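You operate a simulated robot arm through the tools that you are given. There is no shell and no other tool. Be economical: measure what you need, move in short steps, check, and stop when the job is done.

The job below is to be done with a simulated robot arm. You get a single attempt, and the scene is never put back.

## Task
Open the keyboard drawer, fetch the green letter tile that says "m" from the bare stretch of the counter and set it on the floor of the keyboard drawer and shut the drawer again. Put the blue glasses on the counter above the trunk away in the front of the prop tray. Open the left bench drawer, put the purple key tag from the inside of the left bench drawer on the blue plaque, then shut the drawer. Open the booth service drawer, take the purple dongle and leave it on top of the yellow flash battery, then shut the drawer. Press the booth copy key two times. Take the blue letter tile that says "t" from the long white table top and put it on the ledge before the pier. Take the green carton and leave it in the green crate. Put the teal dongle on the blue photo tile. Any order will do. Set down upright: green carton.

Only the result counts: the job must be done as asked and must still hold three seconds after the hand-in. Knocking over, shifting, dropping, spilling or breaking anything else fails it.

## Robot
A 6-joint arm with a two-finger parallel gripper on a trunk, on a base that drives. Base frame: it is fixed to the floor where the robot stands at the start and does not move with it; the origin is under the middle of the robot, x ahead of it, y to its left, z up. Units: mm, rad, N and s.
With the tool pointing down near the work surface it reaches from about 320 to 700 mm from the robot's upright axis, wherever it stands. Its first joint turns from -2.897 to 2.897 rad. Places, roughly: blue glasses (16x6x2 cm) [1400, 1700, 800]; blue letter tile [-1000, -1250, 750]; blue photo tile [-1000, -3000, 750]; blue plaque [-750, -1250, 750]; booth copy key [600, -700, 800]; booth service drawer [500, -700, 700]; floor of the keyboard drawer [500, -400, 700]; front of the prop tray [-1400, -400, 700]; green carton [-2000, -1250, 750]; green crate (33x20x12 cm) [-2600, -3900, 800]; green letter tile [1500, 1250, 750]; keyboard drawer [500, -300, 700]; ledge before the pier [1200, 2600, 800]; left bench drawer [1900, -700, 700]; purple key tag (8x4x2 cm) [1900, -600, 600]; teal dongle [-1000, -3000, 750]; yellow flash battery [-250, -2750, 1000]. Payload 4.1 kg.
Tool frame: the origin (TCP) lies between the finger pads and is the grasp point; the fingertips stand 23 mm ahead of it; z points along the fingers, y is the line along which they close. Largest opening 94 mm; finger width 38, thickness 10; the body of the gripper, 54 by 96 mm, starts 39 mm behind the TCP.
Orientation is that of the tool frame in the base frame, as a unit quaternion [x, y, z, w]. With the fingers straight down and closing along the base's y, the tool's x points along the base's -x, its y along +y and its z along -z.

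## Interface
- The arm moves only by the tool jog_arm. Its argument "motion" is text: rows parted by semicolons, each of 7 numbers parted by spaces: the shift along the base's x, y, z in units of 40 mm (1.0 is 40 mm), then the turn, a rotation vector about the base's x, y, z in units of 4 degrees (1.0 is 4 degrees), then the closure, from 0 (fully open) to 1 (shut). In form: tx ty tz ax ay az fingers; .... A call has 1 to 8 rows; each row shifts and turns the commanded pose from where the row before left it. A call with a number of a shift or a turn outside -1 to 1 is refused whole. Each row takes 0.2 s and may step no farther than 50 mm and 0.15 rad from the row before; otherwise, or with a gripper value out of range, the whole call is refused. Where a pose cannot be reached the arm comes as near as it can. A force on the tool above 40 N (or 10 N above the force at the start of the call, whichever is more), or a blocked arm, ends the call early, and 0.2 s more pass. The fingers move at their own pace (about 45 mm/s each) and stop on an object; they squeeze with about 35 N. The grip force told is the motor's: it shows also when the fingers shut on nothing. Time passes only in rows, and 0.2 s behind the last, so rows that do not move let the fingers close. The reply holds the time, the measured pose of the TCP, the force on the tool along the base axes, the opening and the grip force, in the units named above and with some noise, with the torque about the TCP (base axes, N m) and any sound that the robot's microphone picked up, and new pictures: "views" is both (left out), scene, wrist or none.
- Cameras (640 x 400 px; columns grow to the right, rows downward): "scene" is now at [-1.4, 103.6, 1346.4]; the picture's right is [-0.73, -0.68, 0.00], its down [-0.43, 0.46, -0.78] and it looks along [0.53, -0.57, -0.63] (base axes); focal length 287 px, centre (320, 200). "wrist" rides on the gripper at [86, 16, -74] in the tool frame; the picture's right is [-0.18, 0.98, 0.00], its down [-0.58, -0.11, -0.81] and it looks along [-0.79, -0.15, 0.59] (tool axes); focal length 243 px, centre (320, 200). There is no depth. A picture from a camera that has moved, and an enlarged one, comes with that camera's place and axes in the base frame and with its lens.
- slide_trunk(by): slides the trunk up (or, below 0, down) by that many mm; the arm and the scene camera ride with it, the base frame stays. It gives what a move gives, with no picture.
- roll_base(legs): drives the robot by 1 to 6 legs, each [ahead, turn to the left] in mm and rad, along the robot's own axes; the way and the turn of a leg run together, so that a leg with both is an arc; at most 1500 mm and 3.142 rad a leg. The arm and the cameras ride along, it lands a little off, and it stops where it bumps. It gives what a move gives, and a new picture of the scene camera.
- aim_head(pan, tilt): turns the head with the scene camera to pan (to the left, within 2.705 rad either way) and tilt (down, from -0.506 to 1.204), counted from straight ahead of the robot. It gives what a move gives, and a new picture of the scene camera.
- inspect(camera, box): a new picture of the part [left, top, right, bottom] of that camera's present view, enlarged. It takes no simulated time.
- close_job(): hands the job in; it is judged then, once.

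Go step by step. Nothing tells you exact positions but the pictures and the camera data: compare them with the known pose of the tool, close in by small moves and look again before you grip or let go. The budget is 535 turns and 360 pictures, counting those below and the enlarged ones. Unless the task says otherwise, let go and move clear before handing in.

The tools are called by a JSON object that holds its "api" and its "payload". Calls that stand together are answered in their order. jog_arm: Moves the arm, as the interface text tells. Its arguments: {"type":"object","properties":{"motion":{"type":"string"},"views":{"type":"string","enum":["both","scene","wrist","none"]}},"required":["motion"]} The other tools are called the same way: slide_trunk (by) slides the trunk up or down; roll_base (legs) drives the base; aim_head (pan, tilt) turns the head that bears the scene camera; inspect (camera, box) takes an enlarged picture of a part of a camera's view; close_job () hands the job in.

At the start:

```text
clock: 0.0
tool_pos: [276.4, -236.7, 1144.9]
tcp_rot: [0.0, 1.0, 0.001, 0.0]
contact_force: [0.8, 0.4, 0.0]
moment: [0.01, 0.0, -0.03]
opening: 94.0
gripper_force: 0.2
trunk travel left (down, up): [-300.0, 290.0]
robot x, y, heading: [-0.2, 1.4, 0.002]
head pan, tilt: [-0.819, 0.682]
```

scene: 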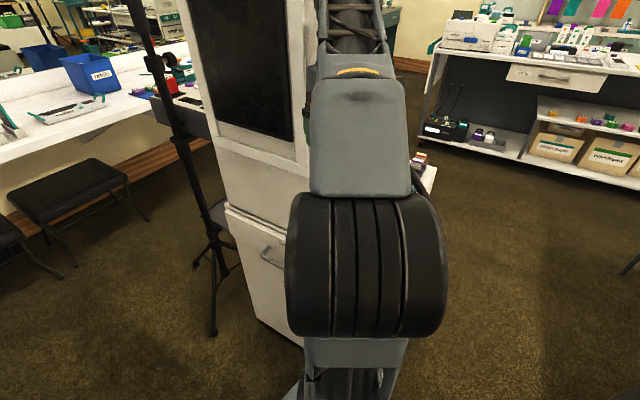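
wrist: 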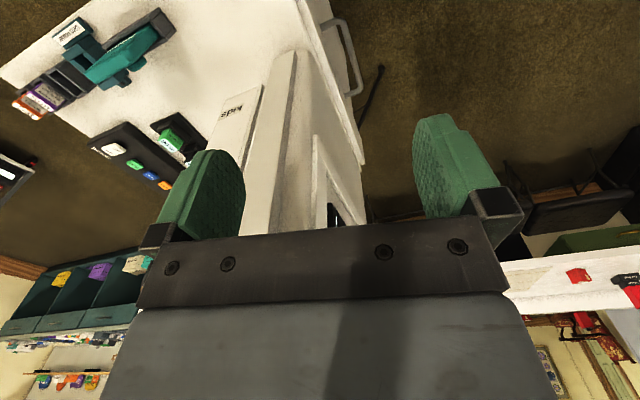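

I see a photo-booth-like cabinet ahead-right with counters around. I'll look around with the head to map the room.

{"api": "aim_head", "payload": {"pan": 0.0, "tilt": 0.4}}

{"api": "aim_head", "payload": {"pan": 1.3, "tilt": 0.4}}

{"api": "aim_head", "payload": {"pan": 2.6, "tilt": 0.4}}

{"api": "aim_head", "payload": {"pan": -2.3, "tilt": 0.4}}

{"api": "aim_head", "payload": {"pan": -1.3, "tilt": 0.4}}

```text
clock: 1.1
tool_pos: [276.9, -236.3, 1144.3]
tcp_rot: [0.0, 1.0, 0.0, 0.0]
contact_force: [0.4, -0.3, 0.1]
moment: [0.02, -0.02, 0.05]
opening: 94.0
gripper_force: 0.1
trunk travel left (down, up): [-300.0, 290.0]
robot x, y, heading: [-3.1, 2.2, 0.003]
head pan, tilt: [0.0, 0.4]
camera scene: at [32.7, 166.0, 1371.8], right [0.0, -1.0, 0.0], down [-0.39, 0.0, -0.92], along [0.92, 0.0, -0.39], focal length 287 px, centre (320, 200)
```

scene: 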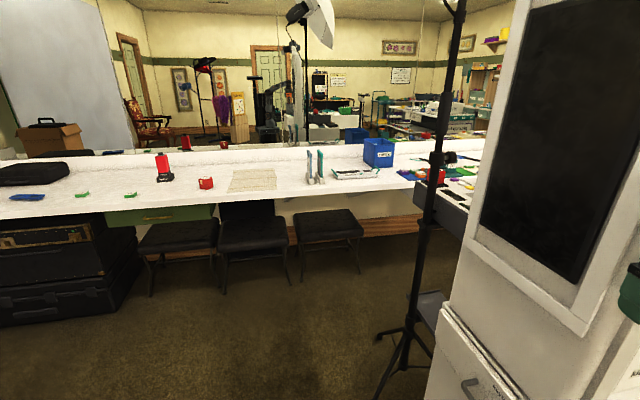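

```text
clock: 2.6
tool_pos: [277.1, -235.9, 1144.6]
tcp_rot: [0.0, 1.0, 0.0, -0.001]
contact_force: [1.1, 0.5, -0.1]
moment: [0.01, 0.0, 0.0]
opening: 94.0
gripper_force: 0.1
trunk travel left (down, up): [-300.0, 290.0]
robot x, y, heading: [-1.4, 0.8, 0.006]
head pan, tilt: [1.3, 0.4]
camera scene: at [-35.1, 255.4, 1371.8], right [0.96, -0.27, 0.0], down [-0.1, -0.37, -0.92], along [0.25, 0.89, -0.39], focal length 287 px, centre (320, 200)
```

scene: 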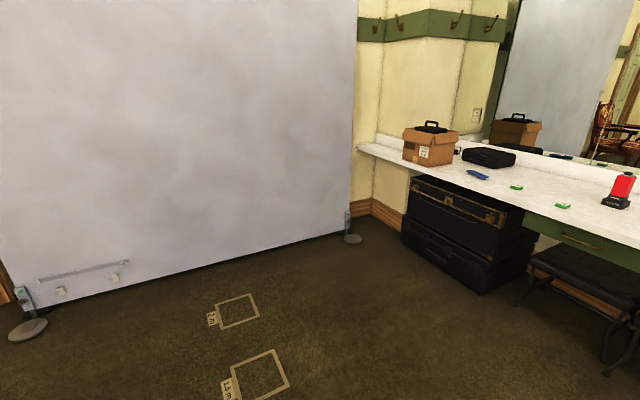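

```text
clock: 4.1
tool_pos: [275.8, -236.5, 1144.6]
tcp_rot: [0.001, 1.0, 0.0, 0.0]
contact_force: [0.6, -0.1, -0.9]
moment: [-0.03, -0.01, -0.01]
opening: 94.2
gripper_force: 0.0
trunk travel left (down, up): [-300.0, 290.0]
robot x, y, heading: [-0.5, -1.0, -0.001]
head pan, tilt: [2.601, 0.4]
camera scene: at [-139.3, 213.9, 1371.8], right [0.52, 0.86, 0.0], down [0.33, -0.2, -0.92], along [-0.79, 0.47, -0.39], focal length 287 px, centre (320, 200)
```

scene: 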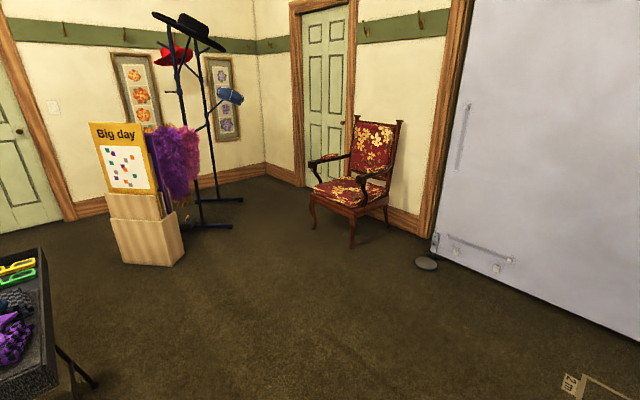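

```text
clock: 8.0
tool_pos: [275.8, -236.1, 1145.2]
tcp_rot: [0.0, 1.0, 0.0, 0.0]
contact_force: [0.3, 0.8, -0.3]
moment: [0.01, 0.0, 0.02]
opening: 94.0
gripper_force: 0.0
trunk travel left (down, up): [-300.0, 290.0]
robot x, y, heading: [-1.4, -0.1, 0.004]
head pan, tilt: [-2.3, 0.4]
camera scene: at [-121.7, 97.0, 1371.8], right [-0.75, 0.67, 0.0], down [0.26, 0.29, -0.92], along [-0.61, -0.69, -0.39], focal length 287 px, centre (320, 200)
```

scene: 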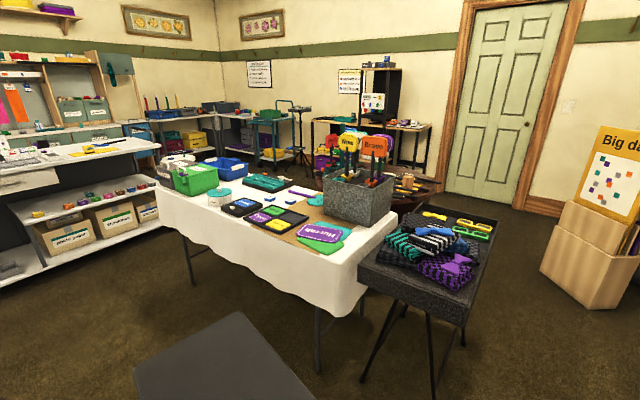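

```text
clock: 9.2
tool_pos: [277.3, -236.3, 1144.3]
tcp_rot: [0.0, 1.0, 0.0, 0.0]
contact_force: [0.8, 0.9, 0.2]
moment: [0.0, -0.01, -0.02]
opening: 93.7
gripper_force: 0.0
trunk travel left (down, up): [-300.0, 290.0]
robot x, y, heading: [-2.9, 1.8, -0.003]
head pan, tilt: [-1.3, 0.4]
camera scene: at [-35.2, 76.8, 1371.9], right [-0.96, -0.27, 0.0], down [-0.1, 0.38, -0.92], along [0.25, -0.89, -0.39], focal length 287 px, centre (320, 200)
```

scene: 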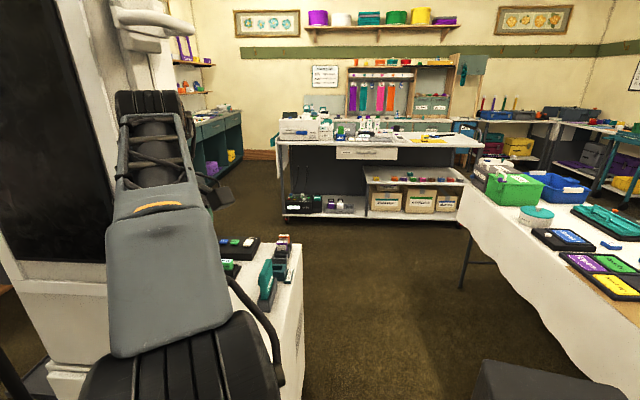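

The booth cabinet sits just ahead-right; I'll drive to a spot with a better view of its drawer face.

{"api": "roll_base", "payload": {"legs": [[0, 0.9], [450, 0]]}}

{"api": "aim_head", "payload": {"pan": -1.9, "tilt": 0.6}}

```text
clock: 14.3
tool_pos: [626.8, 422.9, 1144.7]
tcp_rot: [-0.441, 0.897, 0.0, 0.001]
contact_force: [-0.5, -0.2, 0.0]
moment: [-0.02, 0.0, 0.02]
opening: 94.1
gripper_force: 0.1
trunk travel left (down, up): [-300.0, 290.0]
robot x, y, heading: [266.1, 351.9, 0.917]
head pan, tilt: [-1.3, 0.4]
camera scene: at [186.6, 368.2, 1371.8], right [-0.38, -0.93, 0.0], down [-0.36, 0.15, -0.92], along [0.85, -0.35, -0.39], focal length 287 px, centre (320, 200)
```

scene: 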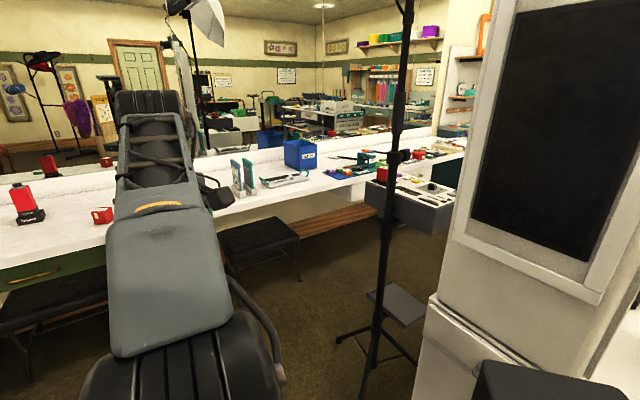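

```text
clock: 15.3
tool_pos: [624.7, 423.8, 1145.0]
tcp_rot: [-0.441, 0.897, -0.001, 0.0]
contact_force: [-0.3, 0.6, 0.4]
moment: [0.02, -0.01, 0.01]
opening: 93.8
gripper_force: 0.1
trunk travel left (down, up): [-300.0, 290.0]
robot x, y, heading: [269.3, 344.2, 0.915]
head pan, tilt: [-1.901, 0.6]
camera scene: at [149.6, 329.5, 1353.6], right [-0.83, -0.55, 0.0], down [-0.31, 0.47, -0.83], along [0.46, -0.69, -0.56], focal length 287 px, centre (320, 200)
```

scene: 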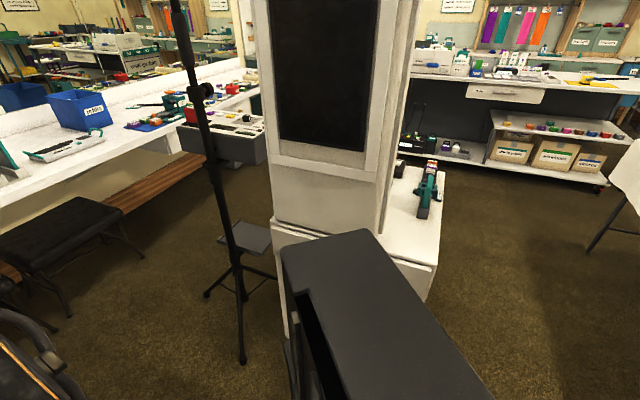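

Robot's own trunk obstructs; I'll face the booth.

{"api": "roll_base", "payload": {"legs": [[0, -2.3]]}}

{"api": "aim_head", "payload": {"pan": 0.0, "tilt": 0.7}}

```text
clock: 21.1
tool_pos: [94.6, 30.0, 1144.1]
tcp_rot: [0.629, 0.777, 0.0, 0.0]
contact_force: [-1.1, -0.4, 0.4]
moment: [0.01, 0.01, 0.02]
opening: 94.1
gripper_force: 0.0
trunk travel left (down, up): [-300.0, 290.0]
robot x, y, heading: [267.7, 346.2, -1.359]
head pan, tilt: [-1.901, 0.6]
camera scene: at [331.8, 453.1, 1353.6], right [0.12, 0.99, 0.0], down [0.56, -0.07, -0.83], along [-0.82, 0.1, -0.56], focal length 287 px, centre (320, 200)
```

scene: 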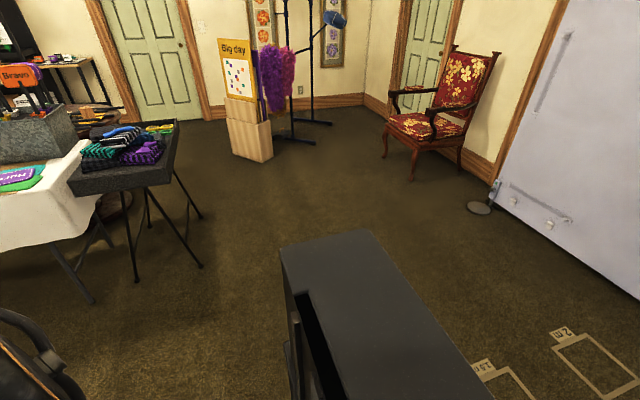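

```text
clock: 22.9
tool_pos: [94.5, 29.5, 1145.7]
tcp_rot: [0.63, 0.777, 0.0, -0.001]
contact_force: [0.1, 0.3, -0.2]
moment: [0.01, 0.0, 0.02]
opening: 94.1
gripper_force: 0.0
trunk travel left (down, up): [-300.0, 290.0]
robot x, y, heading: [269.4, 348.7, -1.359]
head pan, tilt: [0.0, 0.7]
camera scene: at [437.1, 359.3, 1345.0], right [-0.98, -0.21, 0.0], down [-0.13, 0.63, -0.77], along [0.16, -0.75, -0.64], focal length 287 px, centre (320, 200)
```

scene: 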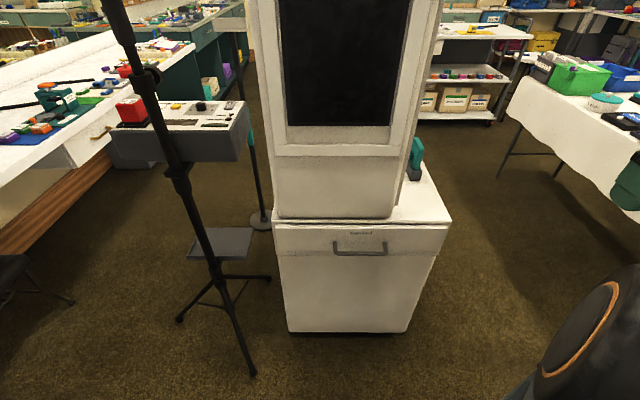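

The keyboard drawer is right ahead, labelled; I'll zoom in on its handle.

{"api": "inspect", "payload": {"camera": "scene", "box": [260, 150, 460, 275]}}

{"api": "inspect", "payload": {"camera": "scene", "box": [0, 0, 320, 200]}}

```text
3.20 times, centred on (360, 212) of scene
camera zoom: at [437.1, 359.3, 1345.0], right [-0.98, -0.21, 0.0], down [-0.13, 0.63, -0.77], along [0.16, -0.75, -0.64], focal length 920 px, centre (192, 160)
```

zoom: 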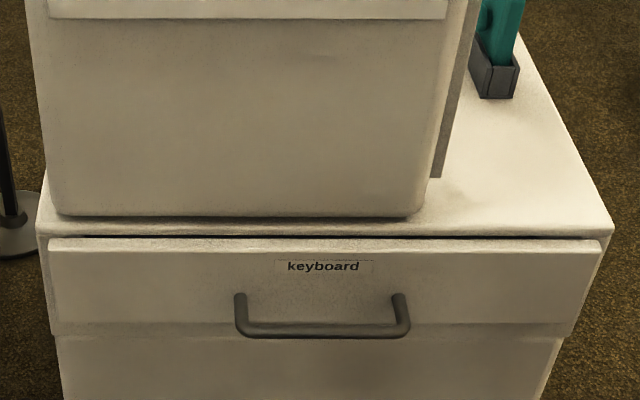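

```text
2.00 times, centred on (160, 100) of scene
camera zoom: at [437.1, 359.3, 1345.0], right [-0.98, -0.21, 0.0], down [-0.13, 0.63, -0.77], along [0.16, -0.75, -0.64], focal length 575 px, centre (640, 400)
```

zoom: 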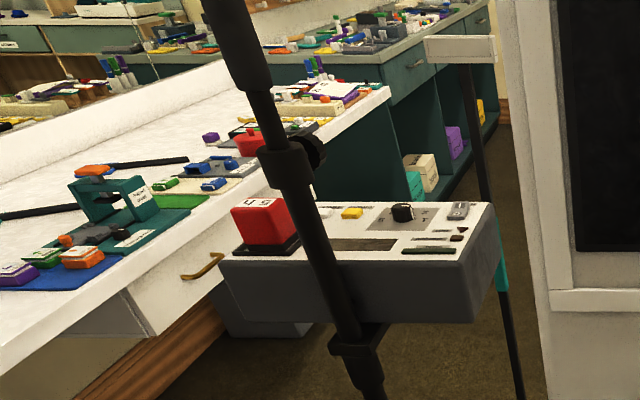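

The handle bar looks to be near (439, -249, 638). I'll turn the tool horizontal (closing vertically) while moving toward it.

{"api": "jog_arm", "payload": {"motion": ".4 -.1 -.5 -.646 -1 -.842 0;.4 -.1 -.5 -.646 -1 -.842 0;.4 -.1 -.5 -.646 -1 -.842 0;.4 -.1 -.5 -.646 -1 -.842 0;.4 -.1 -.5 -.646 -1 -.842 0;.4 -.1 -.5 -.646 -1 -.842 0;.4 -.1 -.5 -.646 -1 -.842 0", "views": "none"}}

{"api": "jog_arm", "payload": {"motion": ".4 -.1 -.6 -.646 -1 -.842 0;.4 -.1 -.6 -.646 -1 -.842 0;.4 -.1 -.6 -.646 -1 -.842 0;.4 -.1 -.6 -.646 -1 -.842 0;.4 -.1 -.6 -.646 -1 -.842 0;.4 -.1 -.6 -.646 -1 -.842 0;.4 -.1 -.6 -.646 -1 -.842 0", "views": "none"}}

{"api": "jog_arm", "payload": {"motion": ".4 -.2 -.6 -.646 -1 -.842 0;.4 -.2 -.6 -.646 -1 -.842 0;.4 -.2 -.6 -.646 -1 -.842 0;.4 -.2 -.6 -.646 -1 -.842 0;.4 -.2 -.6 -.646 -1 -.842 0;.4 -.2 -.6 -.646 -1 -.842 0;0 0 0 -.4 -.62 -.52 0", "views": "both"}}

```text
clock: 24.5
tool_pos: [207.1, 1.7, 1003.6]
tcp_rot: [0.747, 0.601, 0.031, 0.284]
contact_force: [0.3, -0.4, 0.5]
moment: [-0.03, 0.02, -0.01]
opening: 94.3
gripper_force: 0.1
trunk travel left (down, up): [-300.0, 290.0]
robot x, y, heading: [271.9, 349.8, -1.361]
head pan, tilt: [0.0, 0.7]
```

```text
clock: 26.1
tool_pos: [299.6, -85.3, 862.7]
tcp_rot: [0.77, 0.351, 0.057, 0.53]
contact_force: [0.0, 0.4, -0.3]
moment: [-0.01, -0.03, 0.03]
opening: 93.9
gripper_force: 0.1
out of reach, approached as far as the arm can: row 5, 6, 7
trunk travel left (down, up): [-300.0, 290.0]
robot x, y, heading: [266.9, 351.9, -1.362]
head pan, tilt: [0.0, 0.7]
```

```text
clock: 27.7
tool_pos: [301.9, -155.3, 719.5]
tcp_rot: [0.702, 0.074, 0.079, 0.704]
contact_force: [0.7, 0.9, -0.1]
moment: [-0.03, 0.0, -0.03]
opening: 93.9
gripper_force: 0.0
out of reach, approached as far as the arm can: row 1, 2, 5, 6, 7
trunk travel left (down, up): [-300.0, 290.0]
robot x, y, heading: [265.2, 349.1, -1.364]
head pan, tilt: [0.0, 0.7]
camera scene: at [437.4, 359.2, 1345.0], right [-0.98, -0.21, 0.0], down [-0.13, 0.63, -0.76], along [0.16, -0.75, -0.64], focal length 287 px, centre (320, 200)
camera wrist: at [370.2, -63.3, 736.9], right [-0.19, -0.04, 0.98], down [-0.74, 0.66, -0.12], along [-0.65, -0.75, -0.15], focal length 243 px, centre (320, 200)
```

scene: 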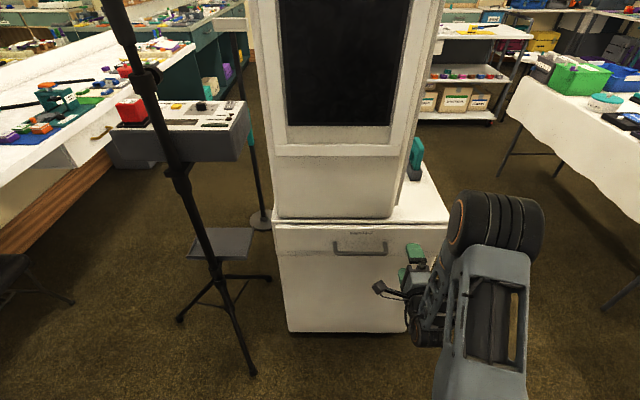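
wrist: 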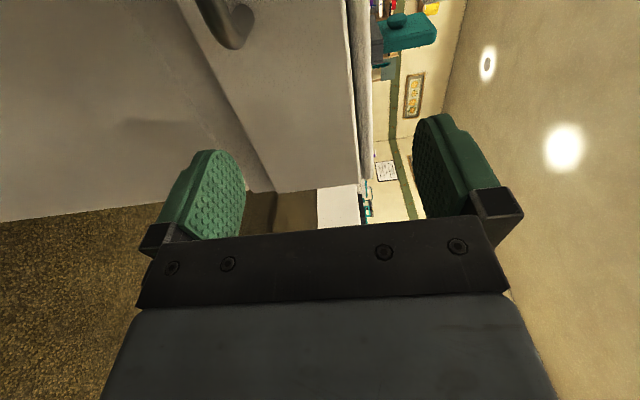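

Orientation is right but the position lags (out of reach en route). I'll nudge toward the target to see whether the arm can follow.

{"api": "jog_arm", "payload": {"motion": "0 0 0 0 0 0 0;0 0 -.5 0 0 0 0;.5 0 -.5 0 0 0 0;.5 0 -.5 0 0 0 0;.5 0 -.5 0 0 0 0", "views": "none"}}

```text
clock: 28.9
tool_pos: [303.4, -148.5, 641.9]
tcp_rot: [0.703, 0.074, 0.079, 0.703]
contact_force: [0.1, -0.1, -0.1]
moment: [0.0, 0.0, 0.03]
opening: 93.9
gripper_force: 0.1
out of reach, approached as far as the arm can: row 3, 4, 5
trunk travel left (down, up): [-300.0, 290.0]
robot x, y, heading: [272.2, 345.5, -1.364]
head pan, tilt: [0.0, 0.7]
```

The arm cannot go farther left in this posture, so I'll shift the base about 130 mm to its left with an S-curve.

{"api": "roll_base", "payload": {"legs": [[-270, -0.5], [-270, 0.5], [520, 0]]}}

```text
clock: 35.1
tool_pos: [418.3, -127.2, 642.3]
tcp_rot: [0.703, 0.066, 0.071, 0.704]
contact_force: [-0.4, -0.1, 1.0]
moment: [0.01, 0.0, 0.0]
opening: 94.1
gripper_force: 0.1
trunk travel left (down, up): [-300.0, 290.0]
robot x, y, heading: [393.3, 369.6, -1.38]
head pan, tilt: [0.0, 0.7]
camera scene: at [563.7, 377.7, 1345.0], right [-0.98, -0.19, 0.0], down [-0.12, 0.63, -0.77], along [0.14, -0.75, -0.64], focal length 287 px, centre (320, 200)
```

scene: 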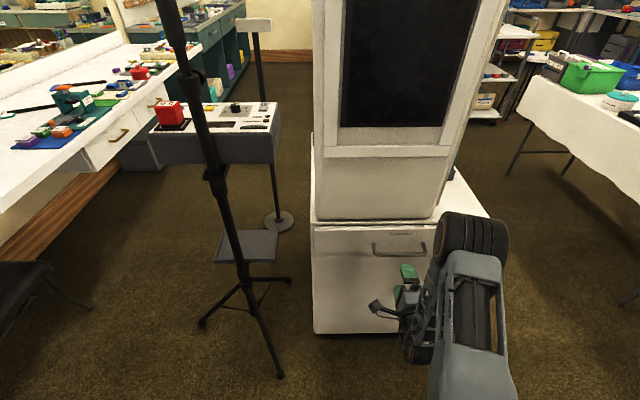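

Gripper now roughly in line with the handle. Moving ahead 60 mm and looking.

{"api": "jog_arm", "payload": {"motion": ".14 -.75 0 0 0 0 0;.14 -.75 0 0 0 0 0", "views": "both"}}

```text
clock: 35.7
tool_pos: [415.2, -189.6, 641.6]
tcp_rot: [0.703, 0.068, 0.073, 0.704]
contact_force: [0.2, -0.4, -0.5]
moment: [-0.01, 0.01, 0.0]
opening: 93.6
gripper_force: 0.0
out of reach, approached as far as the arm can: row 1, 2
trunk travel left (down, up): [-300.0, 290.0]
robot x, y, heading: [393.9, 369.1, -1.383]
head pan, tilt: [0.0, 0.7]
camera scene: at [563.7, 377.7, 1345.0], right [-0.98, -0.19, 0.0], down [-0.12, 0.63, -0.77], along [0.14, -0.75, -0.64], focal length 287 px, centre (320, 200)
camera wrist: at [484.5, -98.2, 657.9], right [-0.19, -0.04, 0.98], down [-0.73, 0.67, -0.11], along [-0.66, -0.74, -0.15], focal length 243 px, centre (320, 200)
```

scene: 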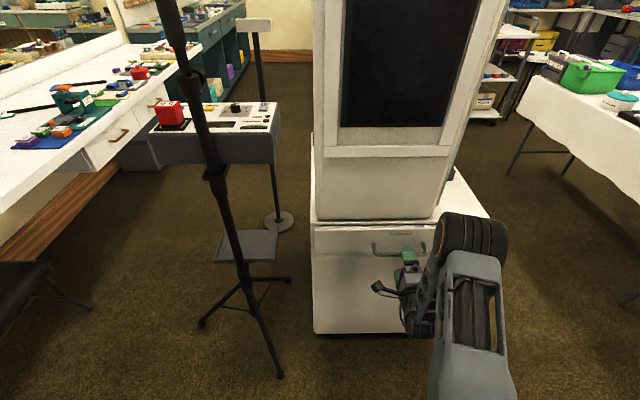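
wrist: 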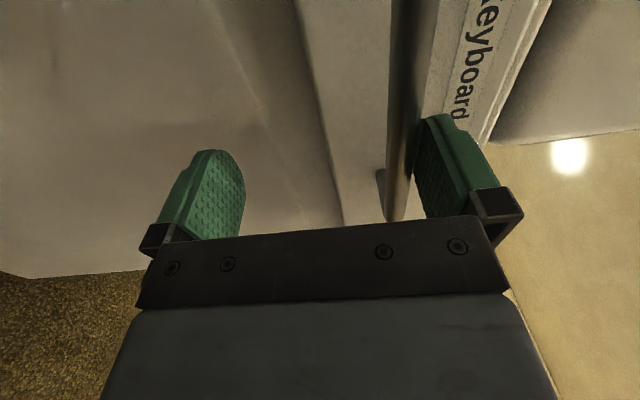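

The bar lies between the fingers near the upper one; I'll raise by 32 mm and close in.

{"api": "jog_arm", "payload": {"motion": "0 0 .8 0 0 0 0;.1 -.4 0 0 0 0 0", "views": "wrist"}}

```text
clock: 36.3
tool_pos: [415.4, -202.6, 674.0]
tcp_rot: [0.703, 0.07, 0.074, 0.704]
contact_force: [0.3, 0.1, -0.2]
moment: [0.05, 0.01, 0.01]
opening: 94.0
gripper_force: 0.1
out of reach, approached as far as the arm can: row 2
trunk travel left (down, up): [-300.0, 290.0]
robot x, y, heading: [398.0, 367.4, -1.38]
head pan, tilt: [0.0, 0.7]
camera wrist: at [484.3, -112.5, 691.2], right [-0.19, -0.04, 0.98], down [-0.73, 0.67, -0.11], along [-0.66, -0.74, -0.15], focal length 243 px, centre (320, 200)
```

wrist: 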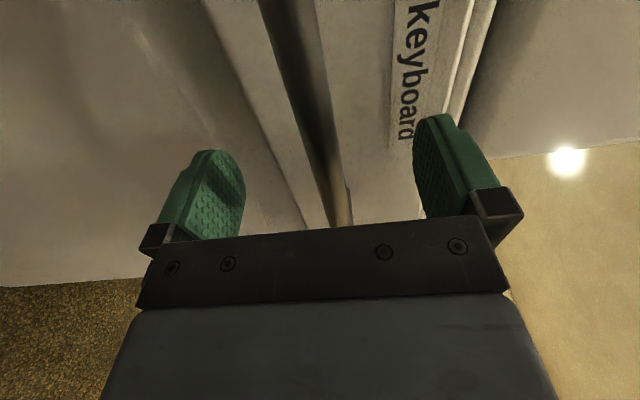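

Bar centred between the fingers; advancing farther until it's well inside.

{"api": "jog_arm", "payload": {"motion": "0 -.5 0 0 0 0 0;0 -.5 0 0 0 0 0", "views": "both"}}

```text
clock: 36.8
tool_pos: [413.7, -218.6, 675.4]
tcp_rot: [0.702, 0.07, 0.075, 0.704]
contact_force: [-1.3, 12.8, 5.4]
moment: [-0.74, -0.14, 0.22]
opening: 94.0
gripper_force: 0.1
trunk travel left (down, up): [-300.0, 290.0]
robot x, y, heading: [393.7, 372.6, -1.382]
head pan, tilt: [0.0, 0.7]
stopped in row 2: the force on the tool passed its limit (the readings are from after the stop); the commanded pose is now the measured one
camera scene: at [563.5, 379.8, 1345.2], right [-0.98, -0.19, 0.0], down [-0.12, 0.63, -0.77], along [0.14, -0.75, -0.64], focal length 287 px, centre (320, 200)
camera wrist: at [483.0, -128.5, 691.5], right [-0.19, -0.04, 0.98], down [-0.73, 0.67, -0.12], along [-0.66, -0.74, -0.15], focal length 243 px, centre (320, 200)
```

scene: 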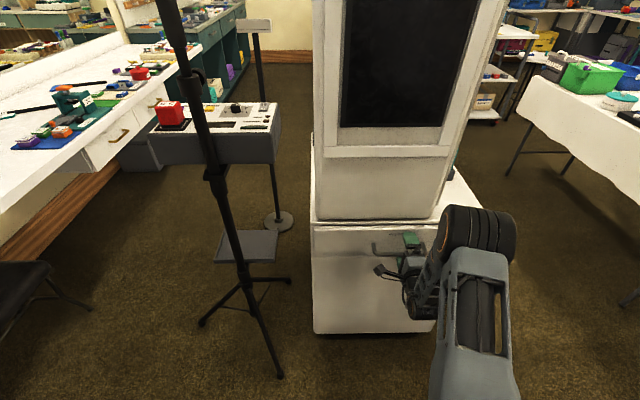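
wrist: 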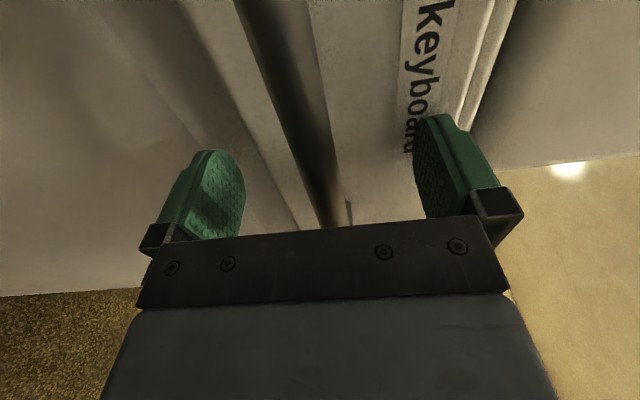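

A fingertip touches the drawer face, so the bar is within the grip. Backing off slightly and closing.

{"api": "jog_arm", "payload": {"motion": "-.02 .12 0 0 0 0 0;0 0 0 0 0 0 1;0 0 0 0 0 0 1;0 0 0 0 0 0 1;0 0 0 0 0 0 1;0 0 0 0 0 0 1;0 0 0 0 0 0 1", "views": "wrist"}}

```text
clock: 38.3
tool_pos: [413.3, -216.2, 681.1]
tcp_rot: [0.696, 0.071, 0.074, 0.711]
contact_force: [0.0, 19.6, 18.6]
moment: [0.16, 0.71, -0.42]
opening: 12.7
gripper_force: 45.4
trunk travel left (down, up): [-300.0, 290.0]
robot x, y, heading: [392.1, 370.9, -1.382]
head pan, tilt: [0.0, 0.7]
stopped in row 7: the force on the tool passed its limit (the readings are from after the stop); the commanded pose is now the measured one
camera wrist: at [482.5, -124.9, 695.2], right [-0.19, -0.02, 0.98], down [-0.73, 0.67, -0.13], along [-0.66, -0.74, -0.14], focal length 243 px, centre (320, 200)
```

wrist: 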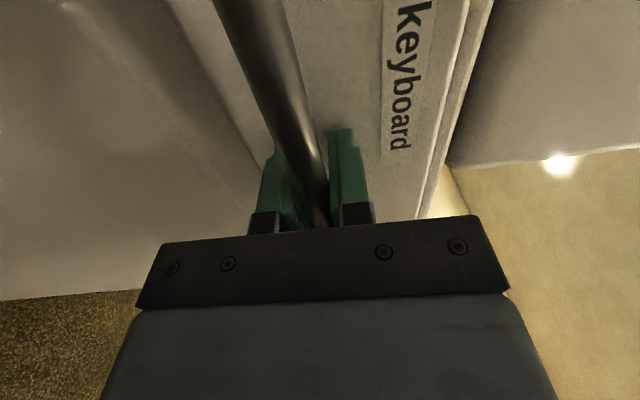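

Gripped the bar. Pulling out along the drawer normal.

{"api": "jog_arm", "payload": {"motion": "-.1 .5 .1 0 0 0 1;-.1 .5 0 0 0 0 1;-.1 .5 0 0 0 0 1;-.1 .5 0 0 0 0 1;-.1 .5 0 0 0 0 1;-.1 .5 0 0 0 0 1", "views": "scene"}}

```text
clock: 39.7
tool_pos: [388.5, -97.1, 682.1]
tcp_rot: [0.699, 0.068, 0.073, 0.708]
contact_force: [0.5, -0.9, -16.3]
moment: [-0.41, 0.99, 0.65]
opening: 12.4
gripper_force: 45.3
trunk travel left (down, up): [-300.0, 290.0]
robot x, y, heading: [397.3, 371.0, -1.385]
head pan, tilt: [0.0, 0.7]
camera scene: at [563.8, 376.6, 1344.9], right [-0.98, -0.19, 0.0], down [-0.12, 0.63, -0.76], along [0.14, -0.75, -0.64], focal length 287 px, centre (320, 200)
```

scene: 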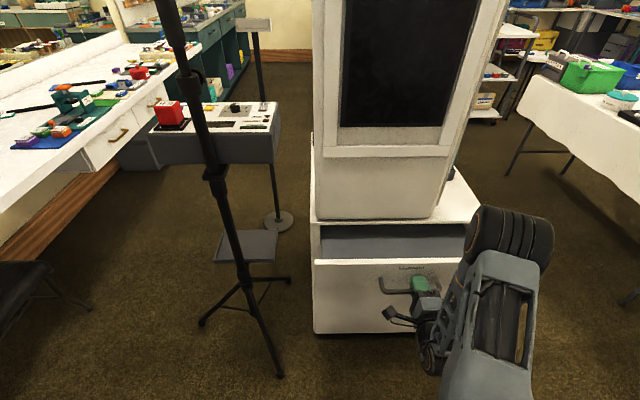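

Drawer opens 120 mm so far; continuing.

{"api": "jog_arm", "payload": {"motion": "-.1 .5 -.03 0 0 0 1;-.1 .5 -.03 0 0 0 1;-.1 .5 0 0 0 0 1;-.1 .5 0 0 0 0 1;-.1 .5 0 0 0 0 1;-.1 .5 0 0 0 0 1", "views": "scene"}}

```text
clock: 40.9
tool_pos: [376.3, -32.5, 682.1]
tcp_rot: [0.667, 0.106, 0.077, 0.734]
contact_force: [4.6, 2.6, -6.2]
moment: [0.07, -1.82, 1.39]
opening: 14.1
gripper_force: 44.7
out of reach, approached as far as the arm can: row 5
trunk travel left (down, up): [-300.0, 290.0]
robot x, y, heading: [395.4, 369.3, -1.373]
head pan, tilt: [0.0, 0.7]
stopped in row 5: the force on the tool passed its limit (the readings are from after the stop); the commanded pose is now the measured one
camera scene: at [563.6, 378.6, 1345.0], right [-0.98, -0.19, 0.0], down [-0.12, 0.63, -0.76], along [0.15, -0.75, -0.64], focal length 287 px, centre (320, 200)
```

scene: 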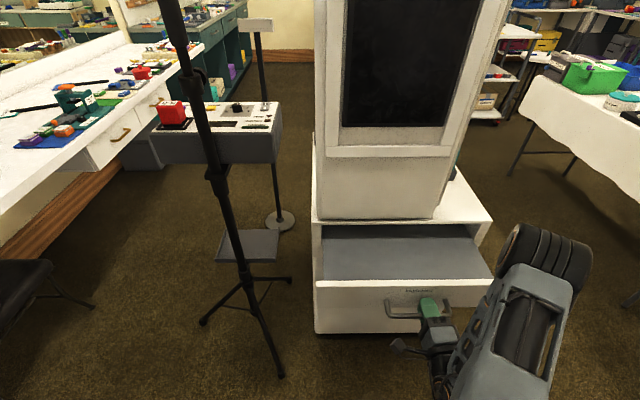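

Opened ~185 mm, which is enough to place the tile. Releasing and backing the base away.

{"api": "jog_arm", "payload": {"motion": "0 0 0 0 0 0 0;0 0 0 0 0 0 0;0 0 0 0 0 0 0;0 0 0 0 0 0 0;0 0 0 0 0 0 0", "views": "none"}}

{"api": "roll_base", "payload": {"legs": [[-350, 0]]}}

```text
clock: 42.1
tool_pos: [373.8, -32.8, 682.4]
tcp_rot: [0.666, 0.107, 0.073, 0.735]
contact_force: [0.7, 0.3, 0.0]
moment: [-0.02, -0.01, 0.0]
opening: 94.3
gripper_force: 0.0
trunk travel left (down, up): [-300.0, 290.0]
robot x, y, heading: [397.1, 375.0, -1.379]
head pan, tilt: [0.0, 0.7]
```

```text
clock: 44.4
tool_pos: [310.0, 304.9, 682.9]
tcp_rot: [0.666, 0.11, 0.079, 0.734]
contact_force: [-0.2, -0.2, -0.2]
moment: [-0.03, 0.01, 0.01]
opening: 94.2
gripper_force: 0.0
trunk travel left (down, up): [-300.0, 290.0]
robot x, y, heading: [329.2, 712.2, -1.368]
head pan, tilt: [0.0, 0.7]
camera scene: at [495.6, 718.5, 1345.0], right [-0.98, -0.2, 0.0], down [-0.13, 0.63, -0.76], along [0.16, -0.75, -0.64], focal length 287 px, centre (320, 200)
```

scene: 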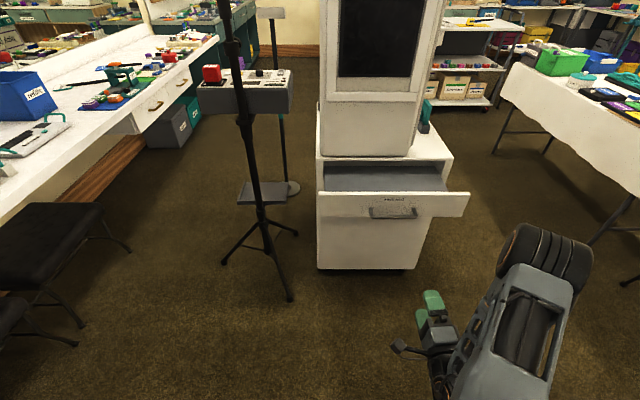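

Drawer is open. The left bench drawer is the white brass-handled drawer under the long counter (~(1760,-680)). Now I restore the tool to pointing down.

{"api": "jog_arm", "payload": {"motion": "0 0 .25 .632 .973 .7 0;0 0 .25 .632 .973 .7 0;0 0 .25 .632 .973 .7 0;0 0 .25 .632 .973 .7 0;0 0 .25 .632 .973 .7 0;0 0 .25 .632 .973 .7 0;0 0 .25 .632 .973 .7 0;0 0 .25 .632 .973 .7 0", "views": "none"}}

{"api": "jog_arm", "payload": {"motion": "0 0 .25 .632 .973 .7 0;0 0 .25 .632 .973 .7 0;0 0 .25 .632 .973 .7 0;0 0 .25 .632 .973 .7 0;0 0 .25 .632 .973 .7 0;0 0 .25 .632 .973 .7 0;0 0 .25 .632 .973 .7 0;0 0 .25 .632 .973 .7 0", "views": "none"}}

{"api": "jog_arm", "payload": {"motion": "0 0 .5 .632 .973 .7 0;0 0 .5 .632 .973 .7 0;0 0 .5 .632 .973 .7 0;0 0 .5 .632 .973 .7 0;0 0 .5 .632 .973 .7 0;0 0 .5 .632 .973 .7 0", "views": "none"}}

```text
clock: 46.2
tool_pos: [304.9, 295.8, 755.8]
tcp_rot: [0.745, 0.411, 0.056, 0.522]
contact_force: [-1.4, 0.5, -0.4]
moment: [0.01, -0.02, 0.02]
opening: 94.1
gripper_force: 0.1
out of reach, approached as far as the arm can: row 3, 4, 6
trunk travel left (down, up): [-300.0, 290.0]
robot x, y, heading: [328.6, 708.4, -1.37]
head pan, tilt: [0.0, 0.7]
```

```text
clock: 48.0
tool_pos: [305.4, 295.6, 832.5]
tcp_rot: [0.718, 0.654, 0.024, 0.238]
contact_force: [-0.8, -0.7, 0.3]
moment: [-0.02, 0.0, 0.01]
opening: 94.2
gripper_force: 0.1
trunk travel left (down, up): [-300.0, 290.0]
robot x, y, heading: [326.3, 705.0, -1.369]
head pan, tilt: [0.0, 0.7]
```

```text
clock: 49.4
tool_pos: [305.3, 294.6, 952.1]
tcp_rot: [0.632, 0.775, -0.001, 0.0]
contact_force: [-0.2, 0.5, 0.6]
moment: [-0.02, 0.03, -0.03]
opening: 94.1
gripper_force: 0.1
trunk travel left (down, up): [-300.0, 290.0]
robot x, y, heading: [327.8, 707.5, -1.367]
head pan, tilt: [0.0, 0.7]
```

Now drive toward the green tiles on the counter near (1580, 1250–1540).

{"api": "roll_base", "payload": {"legs": [[0, 2.206], [880, 0], [0, -0.839]]}}

{"api": "aim_head", "payload": {"pan": 0.0, "tilt": 0.75}}

```text
clock: 61.4
tool_pos: [1305.5, 1224.3, 951.2]
tcp_rot: [0.018, 1.0, -0.002, 0.001]
contact_force: [0.0, 0.4, -0.2]
moment: [-0.02, 0.03, 0.01]
opening: 93.9
gripper_force: 0.0
trunk travel left (down, up): [-300.0, 290.0]
robot x, y, heading: [911.5, 1348.0, -0.034]
head pan, tilt: [0.0, 0.7]
camera scene: at [939.1, 1510.8, 1345.0], right [-0.04, -1.0, 0.0], down [-0.64, 0.02, -0.76], along [0.76, -0.03, -0.64], focal length 287 px, centre (320, 200)
```

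scene: 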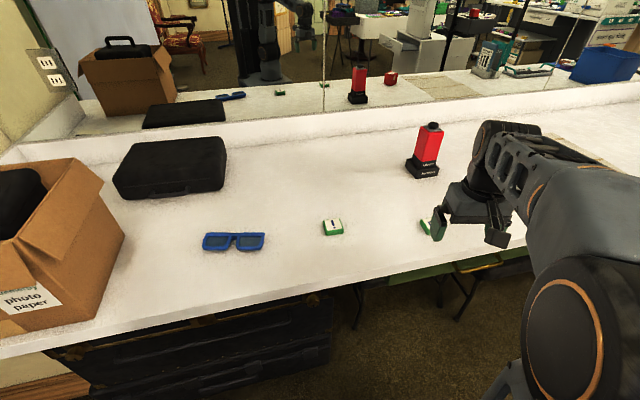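

```text
clock: 62.0
tool_pos: [1305.6, 1224.8, 953.3]
tcp_rot: [0.018, 1.0, -0.001, 0.001]
contact_force: [-0.1, 0.4, 0.0]
moment: [0.02, 0.02, 0.01]
opening: 94.0
gripper_force: 0.0
trunk travel left (down, up): [-300.0, 290.0]
robot x, y, heading: [908.8, 1343.3, -0.039]
head pan, tilt: [0.0, 0.75]
camera scene: at [937.0, 1511.0, 1340.8], right [-0.04, -1.0, 0.0], down [-0.68, 0.02, -0.73], along [0.73, -0.03, -0.68], focal length 287 px, centre (320, 200)
```

scene: 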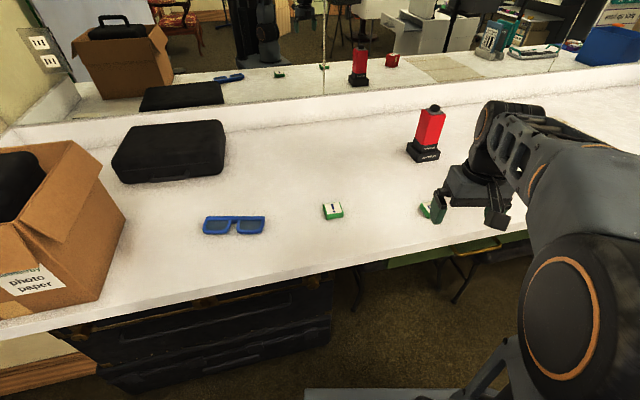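

I see two green tiles and the blue glasses; zoom to read letters.

{"api": "inspect", "payload": {"camera": "scene", "box": [300, 180, 460, 240]}}

{"api": "inspect", "payload": {"camera": "wrist", "box": [0, 0, 640, 400]}}

```text
4.00 times, centred on (380, 210) of scene
camera zoom: at [937.0, 1511.0, 1340.8], right [-0.04, -1.0, 0.0], down [-0.68, 0.02, -0.73], along [0.73, -0.03, -0.68], focal length 1149 px, centre (80, 160)
```

zoom: 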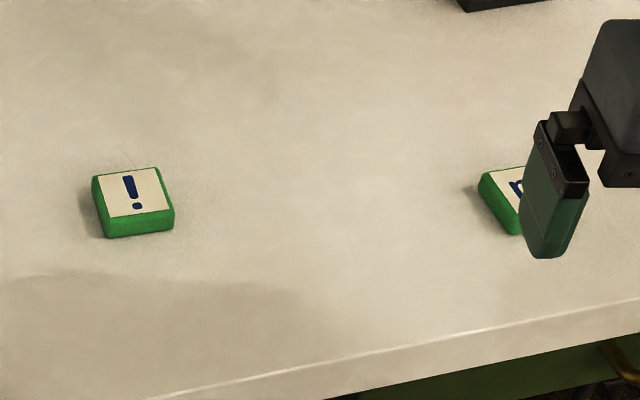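

```text
1.00 times, centred on (320, 200) of wrist
camera zoom: at [1219.8, 1244.1, 1027.1], right [0.22, 0.98, 0.0], down [0.58, -0.13, 0.81], along [0.79, -0.18, -0.59], focal length 243 px, centre (320, 200)
```

zoom: 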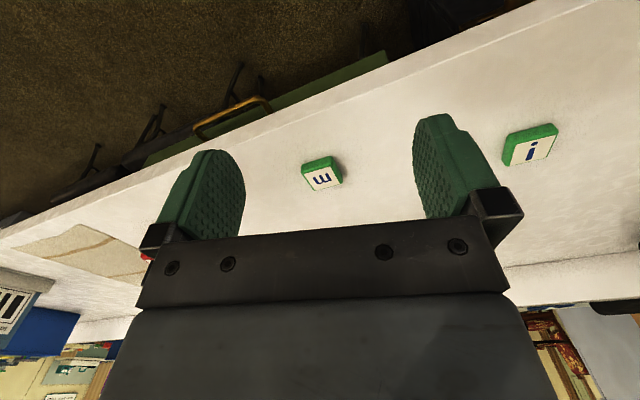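

The "m" tile is near (1501, 1183, top 768). Moving above it.

{"api": "jog_arm", "payload": {"motion": ".9 -.2 -.5 0 0 0 0.2;.9 -.2 -.5 0 0 0 0.2;.9 -.2 -.5 0 0 0 0.2;.9 -.2 -.4 0 0 0 0.2;.9 -.2 -.3 0 0 0 0.2", "views": "both"}}

```text
clock: 63.2
tool_pos: [1485.8, 1183.0, 864.6]
tcp_rot: [0.019, 1.0, -0.001, 0.001]
contact_force: [-0.1, 0.3, -0.4]
moment: [0.02, 0.02, -0.01]
opening: 75.0
gripper_force: 0.1
trunk travel left (down, up): [-300.0, 290.0]
robot x, y, heading: [909.5, 1347.8, -0.039]
head pan, tilt: [0.0, 0.75]
camera scene: at [936.8, 1511.0, 1340.8], right [-0.04, -1.0, 0.0], down [-0.68, 0.02, -0.73], along [0.73, -0.03, -0.68], focal length 287 px, centre (320, 200)
camera wrist: at [1399.8, 1202.6, 939.7], right [0.22, 0.98, 0.0], down [0.58, -0.13, 0.81], along [0.79, -0.18, -0.59], focal length 243 px, centre (320, 200)
```

scene: 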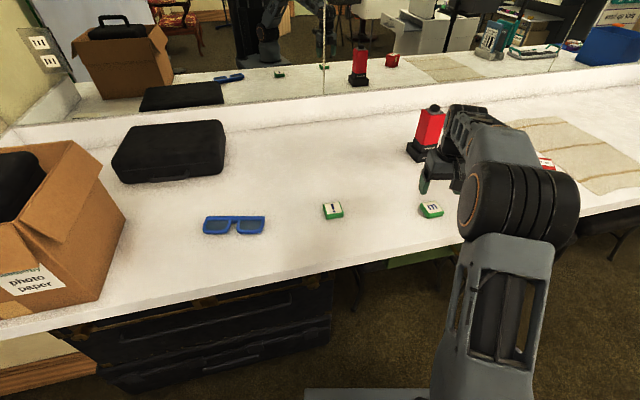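
wrist: 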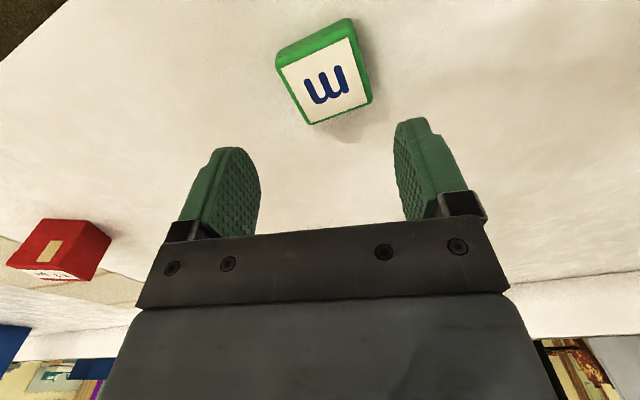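

Triangulating gives the tile at (1475, 1190, top ≈800), rotated ~11°. Aligning and descending partway.

{"api": "jog_arm", "payload": {"motion": "-.14 .09 -.2 0 0 .8 0.2;-.14 .09 -.2 0 0 .8 0.2;0 0 -.2 0 0 .8 0.2;0 0 -.2 0 0 .8 0.2", "views": "both"}}

```text
clock: 64.2
tool_pos: [1471.8, 1192.0, 832.8]
tcp_rot: [-0.093, 0.996, -0.001, 0.001]
contact_force: [-0.2, -0.4, 0.4]
moment: [0.02, 0.0, -0.02]
opening: 75.1
gripper_force: 0.0
trunk travel left (down, up): [-300.0, 290.0]
robot x, y, heading: [906.1, 1345.3, -0.034]
head pan, tilt: [0.0, 0.75]
camera scene: at [937.1, 1510.9, 1340.8], right [-0.04, -1.0, 0.0], down [-0.68, 0.02, -0.73], along [0.73, -0.03, -0.68], focal length 287 px, centre (320, 200)
camera wrist: at [1384.5, 1191.5, 907.4], right [0.0, 1.0, 0.0], down [0.59, 0.0, 0.81], along [0.81, 0.0, -0.59], focal length 243 px, centre (320, 200)
```

scene: 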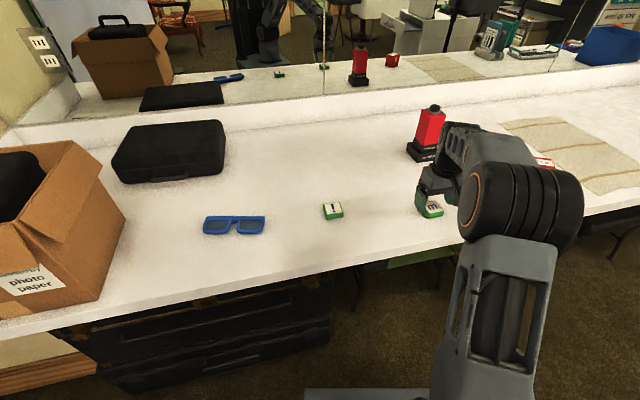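
wrist: 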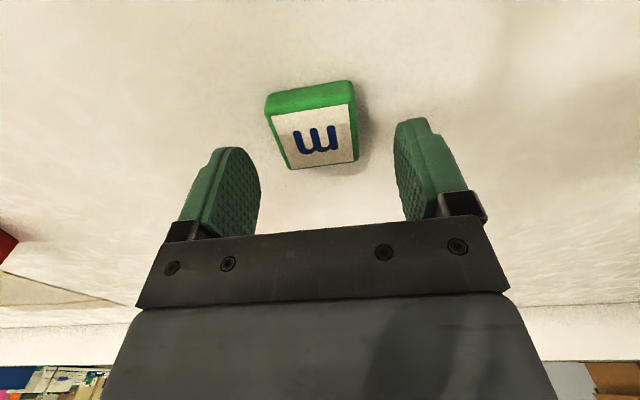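

Aligned well. Descending 24 mm and closing.

{"api": "jog_arm", "payload": {"motion": "0.02 -.06 -.3 0 0 0 0.2;0 0 -.3 0 0 0 0.2;0 0 0 0 0 0 0.2", "views": "wrist"}}

```text
clock: 65.0
tool_pos: [1474.4, 1190.2, 809.3]
tcp_rot: [-0.093, 0.996, 0.0, 0.002]
contact_force: [0.2, -0.5, -0.7]
moment: [-0.02, -0.03, 0.01]
opening: 75.2
gripper_force: 0.1
trunk travel left (down, up): [-300.0, 290.0]
robot x, y, heading: [907.1, 1347.6, -0.038]
head pan, tilt: [0.0, 0.75]
camera wrist: at [1385.4, 1189.5, 884.0], right [0.0, 1.0, 0.0], down [0.59, 0.0, 0.81], along [0.81, 0.0, -0.59], focal length 243 px, centre (320, 200)
```

wrist: 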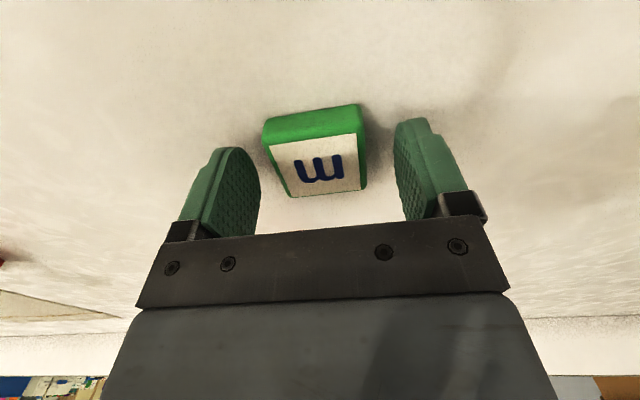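

Slightly lower, then grip.

{"api": "jog_arm", "payload": {"motion": "0.05 -.04 -.12 0 0 0 0.2;0 0 0 0 0 0 1;0 0 0 0 0 0 1;0 0 0 0 0 0 1;0 0 0 0 0 0 1;0 0 0 0 0 0 1", "views": "wrist"}}

```text
clock: 66.4
tool_pos: [1477.0, 1188.4, 804.2]
tcp_rot: [-0.093, 0.996, -0.001, 0.001]
contact_force: [0.5, 0.0, 0.1]
moment: [-0.01, 0.01, -0.02]
opening: 46.8
gripper_force: 35.7
trunk travel left (down, up): [-300.0, 290.0]
robot x, y, heading: [908.2, 1345.9, -0.038]
head pan, tilt: [0.0, 0.75]
camera wrist: at [1388.6, 1188.7, 878.9], right [0.0, 1.0, 0.0], down [0.59, 0.0, 0.81], along [0.81, 0.0, -0.59], focal length 243 px, centre (320, 200)
```

wrist: 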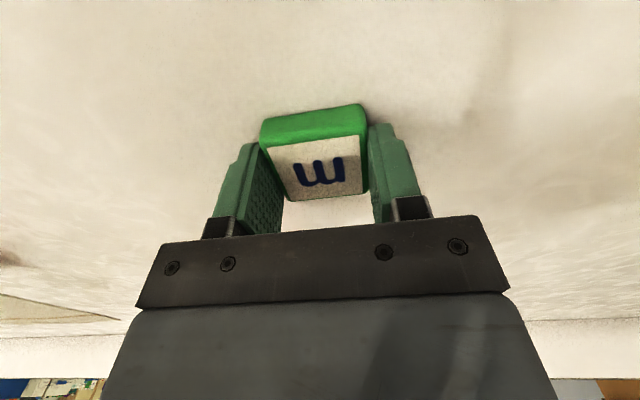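

Tile gripped. Lifting and retracting to a carry pose.

{"api": "jog_arm", "payload": {"motion": "0 0 .9 0 0 0 1;0 0 .9 0 0 0 1;-.7 .1 .8 0 0 0 1;-.9 .1 .6 0 0 0 1;-.9 .1 .4 0 0 0 1;-.9 .1 .3 0 0 0 1;-.9 .1 0 0 0 0 1", "views": "scene"}}

```text
clock: 68.0
tool_pos: [1303.0, 1206.8, 959.5]
tcp_rot: [-0.093, 0.996, 0.0, 0.001]
contact_force: [-0.1, -0.1, 0.3]
moment: [0.03, 0.01, 0.04]
opening: 46.4
gripper_force: 35.7
trunk travel left (down, up): [-300.0, 290.0]
robot x, y, heading: [905.7, 1345.4, -0.032]
head pan, tilt: [0.0, 0.75]
camera scene: at [937.2, 1510.9, 1340.7], right [-0.04, -1.0, 0.0], down [-0.68, 0.02, -0.73], along [0.73, -0.03, -0.68], focal length 287 px, centre (320, 200)
```

scene: 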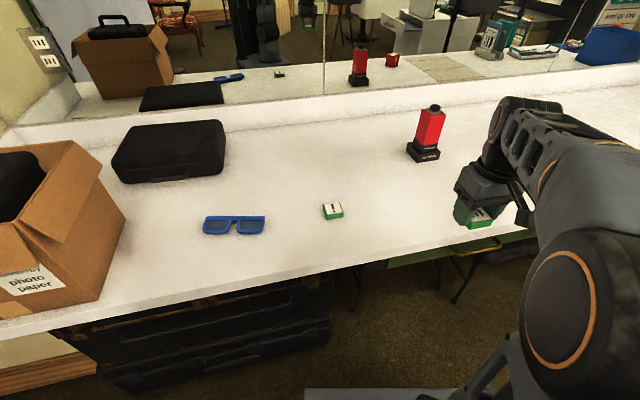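

Driving back to stand in front of the open keyboard drawer.

{"api": "roll_base", "payload": {"legs": [[0, -2.112], [966, 0], [0, 0.78]]}}

```text
clock: 80.2
tool_pos: [342.6, 95.5, 959.4]
tcp_rot: [0.544, 0.839, -0.001, 0.001]
contact_force: [-0.2, -0.3, 0.2]
moment: [0.03, -0.01, -0.01]
opening: 46.9
gripper_force: 35.3
trunk travel left (down, up): [-300.0, 290.0]
robot x, y, heading: [385.4, 511.7, -1.371]
head pan, tilt: [0.0, 0.75]
camera scene: at [553.1, 523.2, 1340.7], right [-0.98, -0.2, 0.0], down [-0.14, 0.67, -0.73], along [0.15, -0.72, -0.68], focal length 287 px, centre (320, 200)
```

scene: 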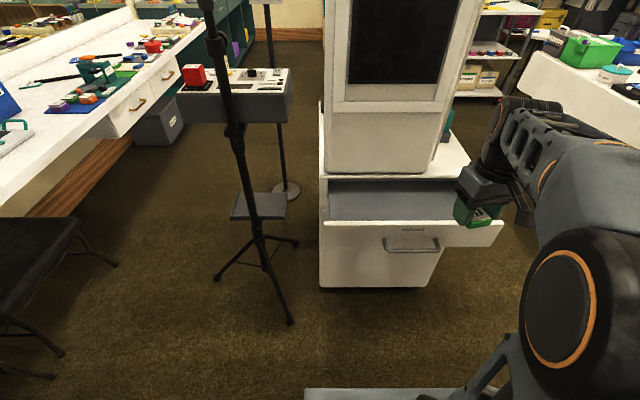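

Approach a little closer, then move the tile over the drawer.

{"api": "roll_base", "payload": {"legs": [[130, 0]]}}

{"api": "jog_arm", "payload": {"motion": ".5 -.9 -.2 0 0 0 1;.5 -.9 -.3 0 0 0 1;.2 -.4 -.5 0 0 0 1", "views": "both"}}

```text
clock: 81.5
tool_pos: [369.6, -36.8, 959.1]
tcp_rot: [0.543, 0.84, -0.001, 0.001]
contact_force: [-0.3, 0.1, -0.7]
moment: [-0.02, -0.01, -0.02]
opening: 46.4
gripper_force: 35.3
trunk travel left (down, up): [-300.0, 290.0]
robot x, y, heading: [410.7, 380.6, -1.369]
head pan, tilt: [0.0, 0.75]
camera scene: at [579.8, 391.9, 1340.7], right [-0.98, -0.2, 0.0], down [-0.14, 0.67, -0.73], along [0.15, -0.72, -0.68], focal length 287 px, centre (320, 200)
```

scene: 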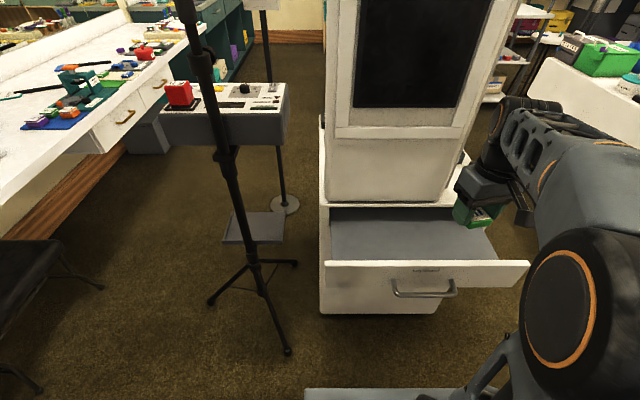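

```text
clock: 82.3
tool_pos: [419.1, -125.8, 918.5]
tcp_rot: [0.542, 0.84, -0.001, 0.0]
contact_force: [-0.1, 0.4, 0.2]
moment: [0.0, 0.02, -0.01]
opening: 46.6
gripper_force: 34.7
trunk travel left (down, up): [-300.0, 290.0]
robot x, y, heading: [413.2, 381.0, -1.372]
head pan, tilt: [0.0, 0.75]
camera scene: at [579.9, 391.6, 1340.7], right [-0.98, -0.2, 0.0], down [-0.14, 0.67, -0.73], along [0.15, -0.72, -0.68], focal length 287 px, centre (320, 200)
camera wrist: at [398.0, -39.7, 993.1], right [0.97, 0.24, 0.0], down [0.14, -0.57, 0.81], along [0.19, -0.78, -0.59], focal length 243 px, centre (320, 200)
```

scene: 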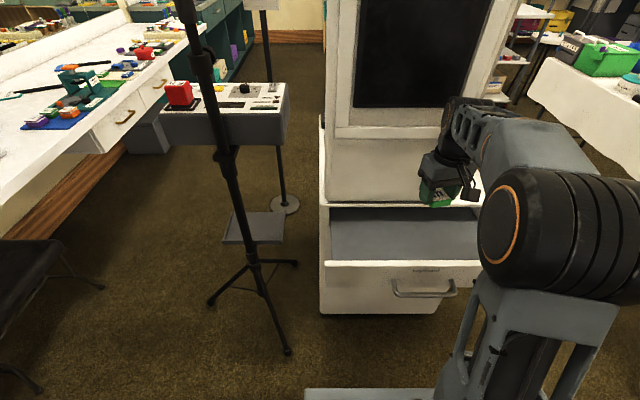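
wrist: 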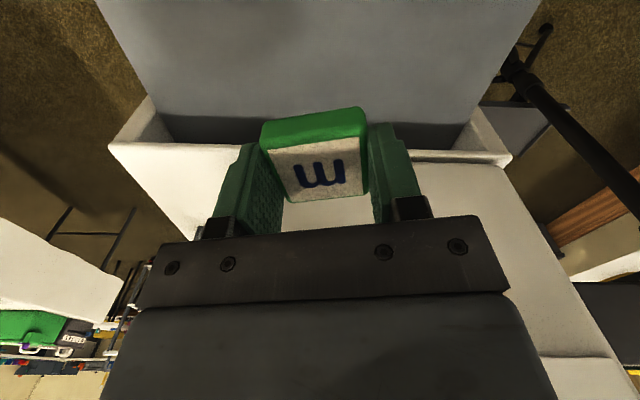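

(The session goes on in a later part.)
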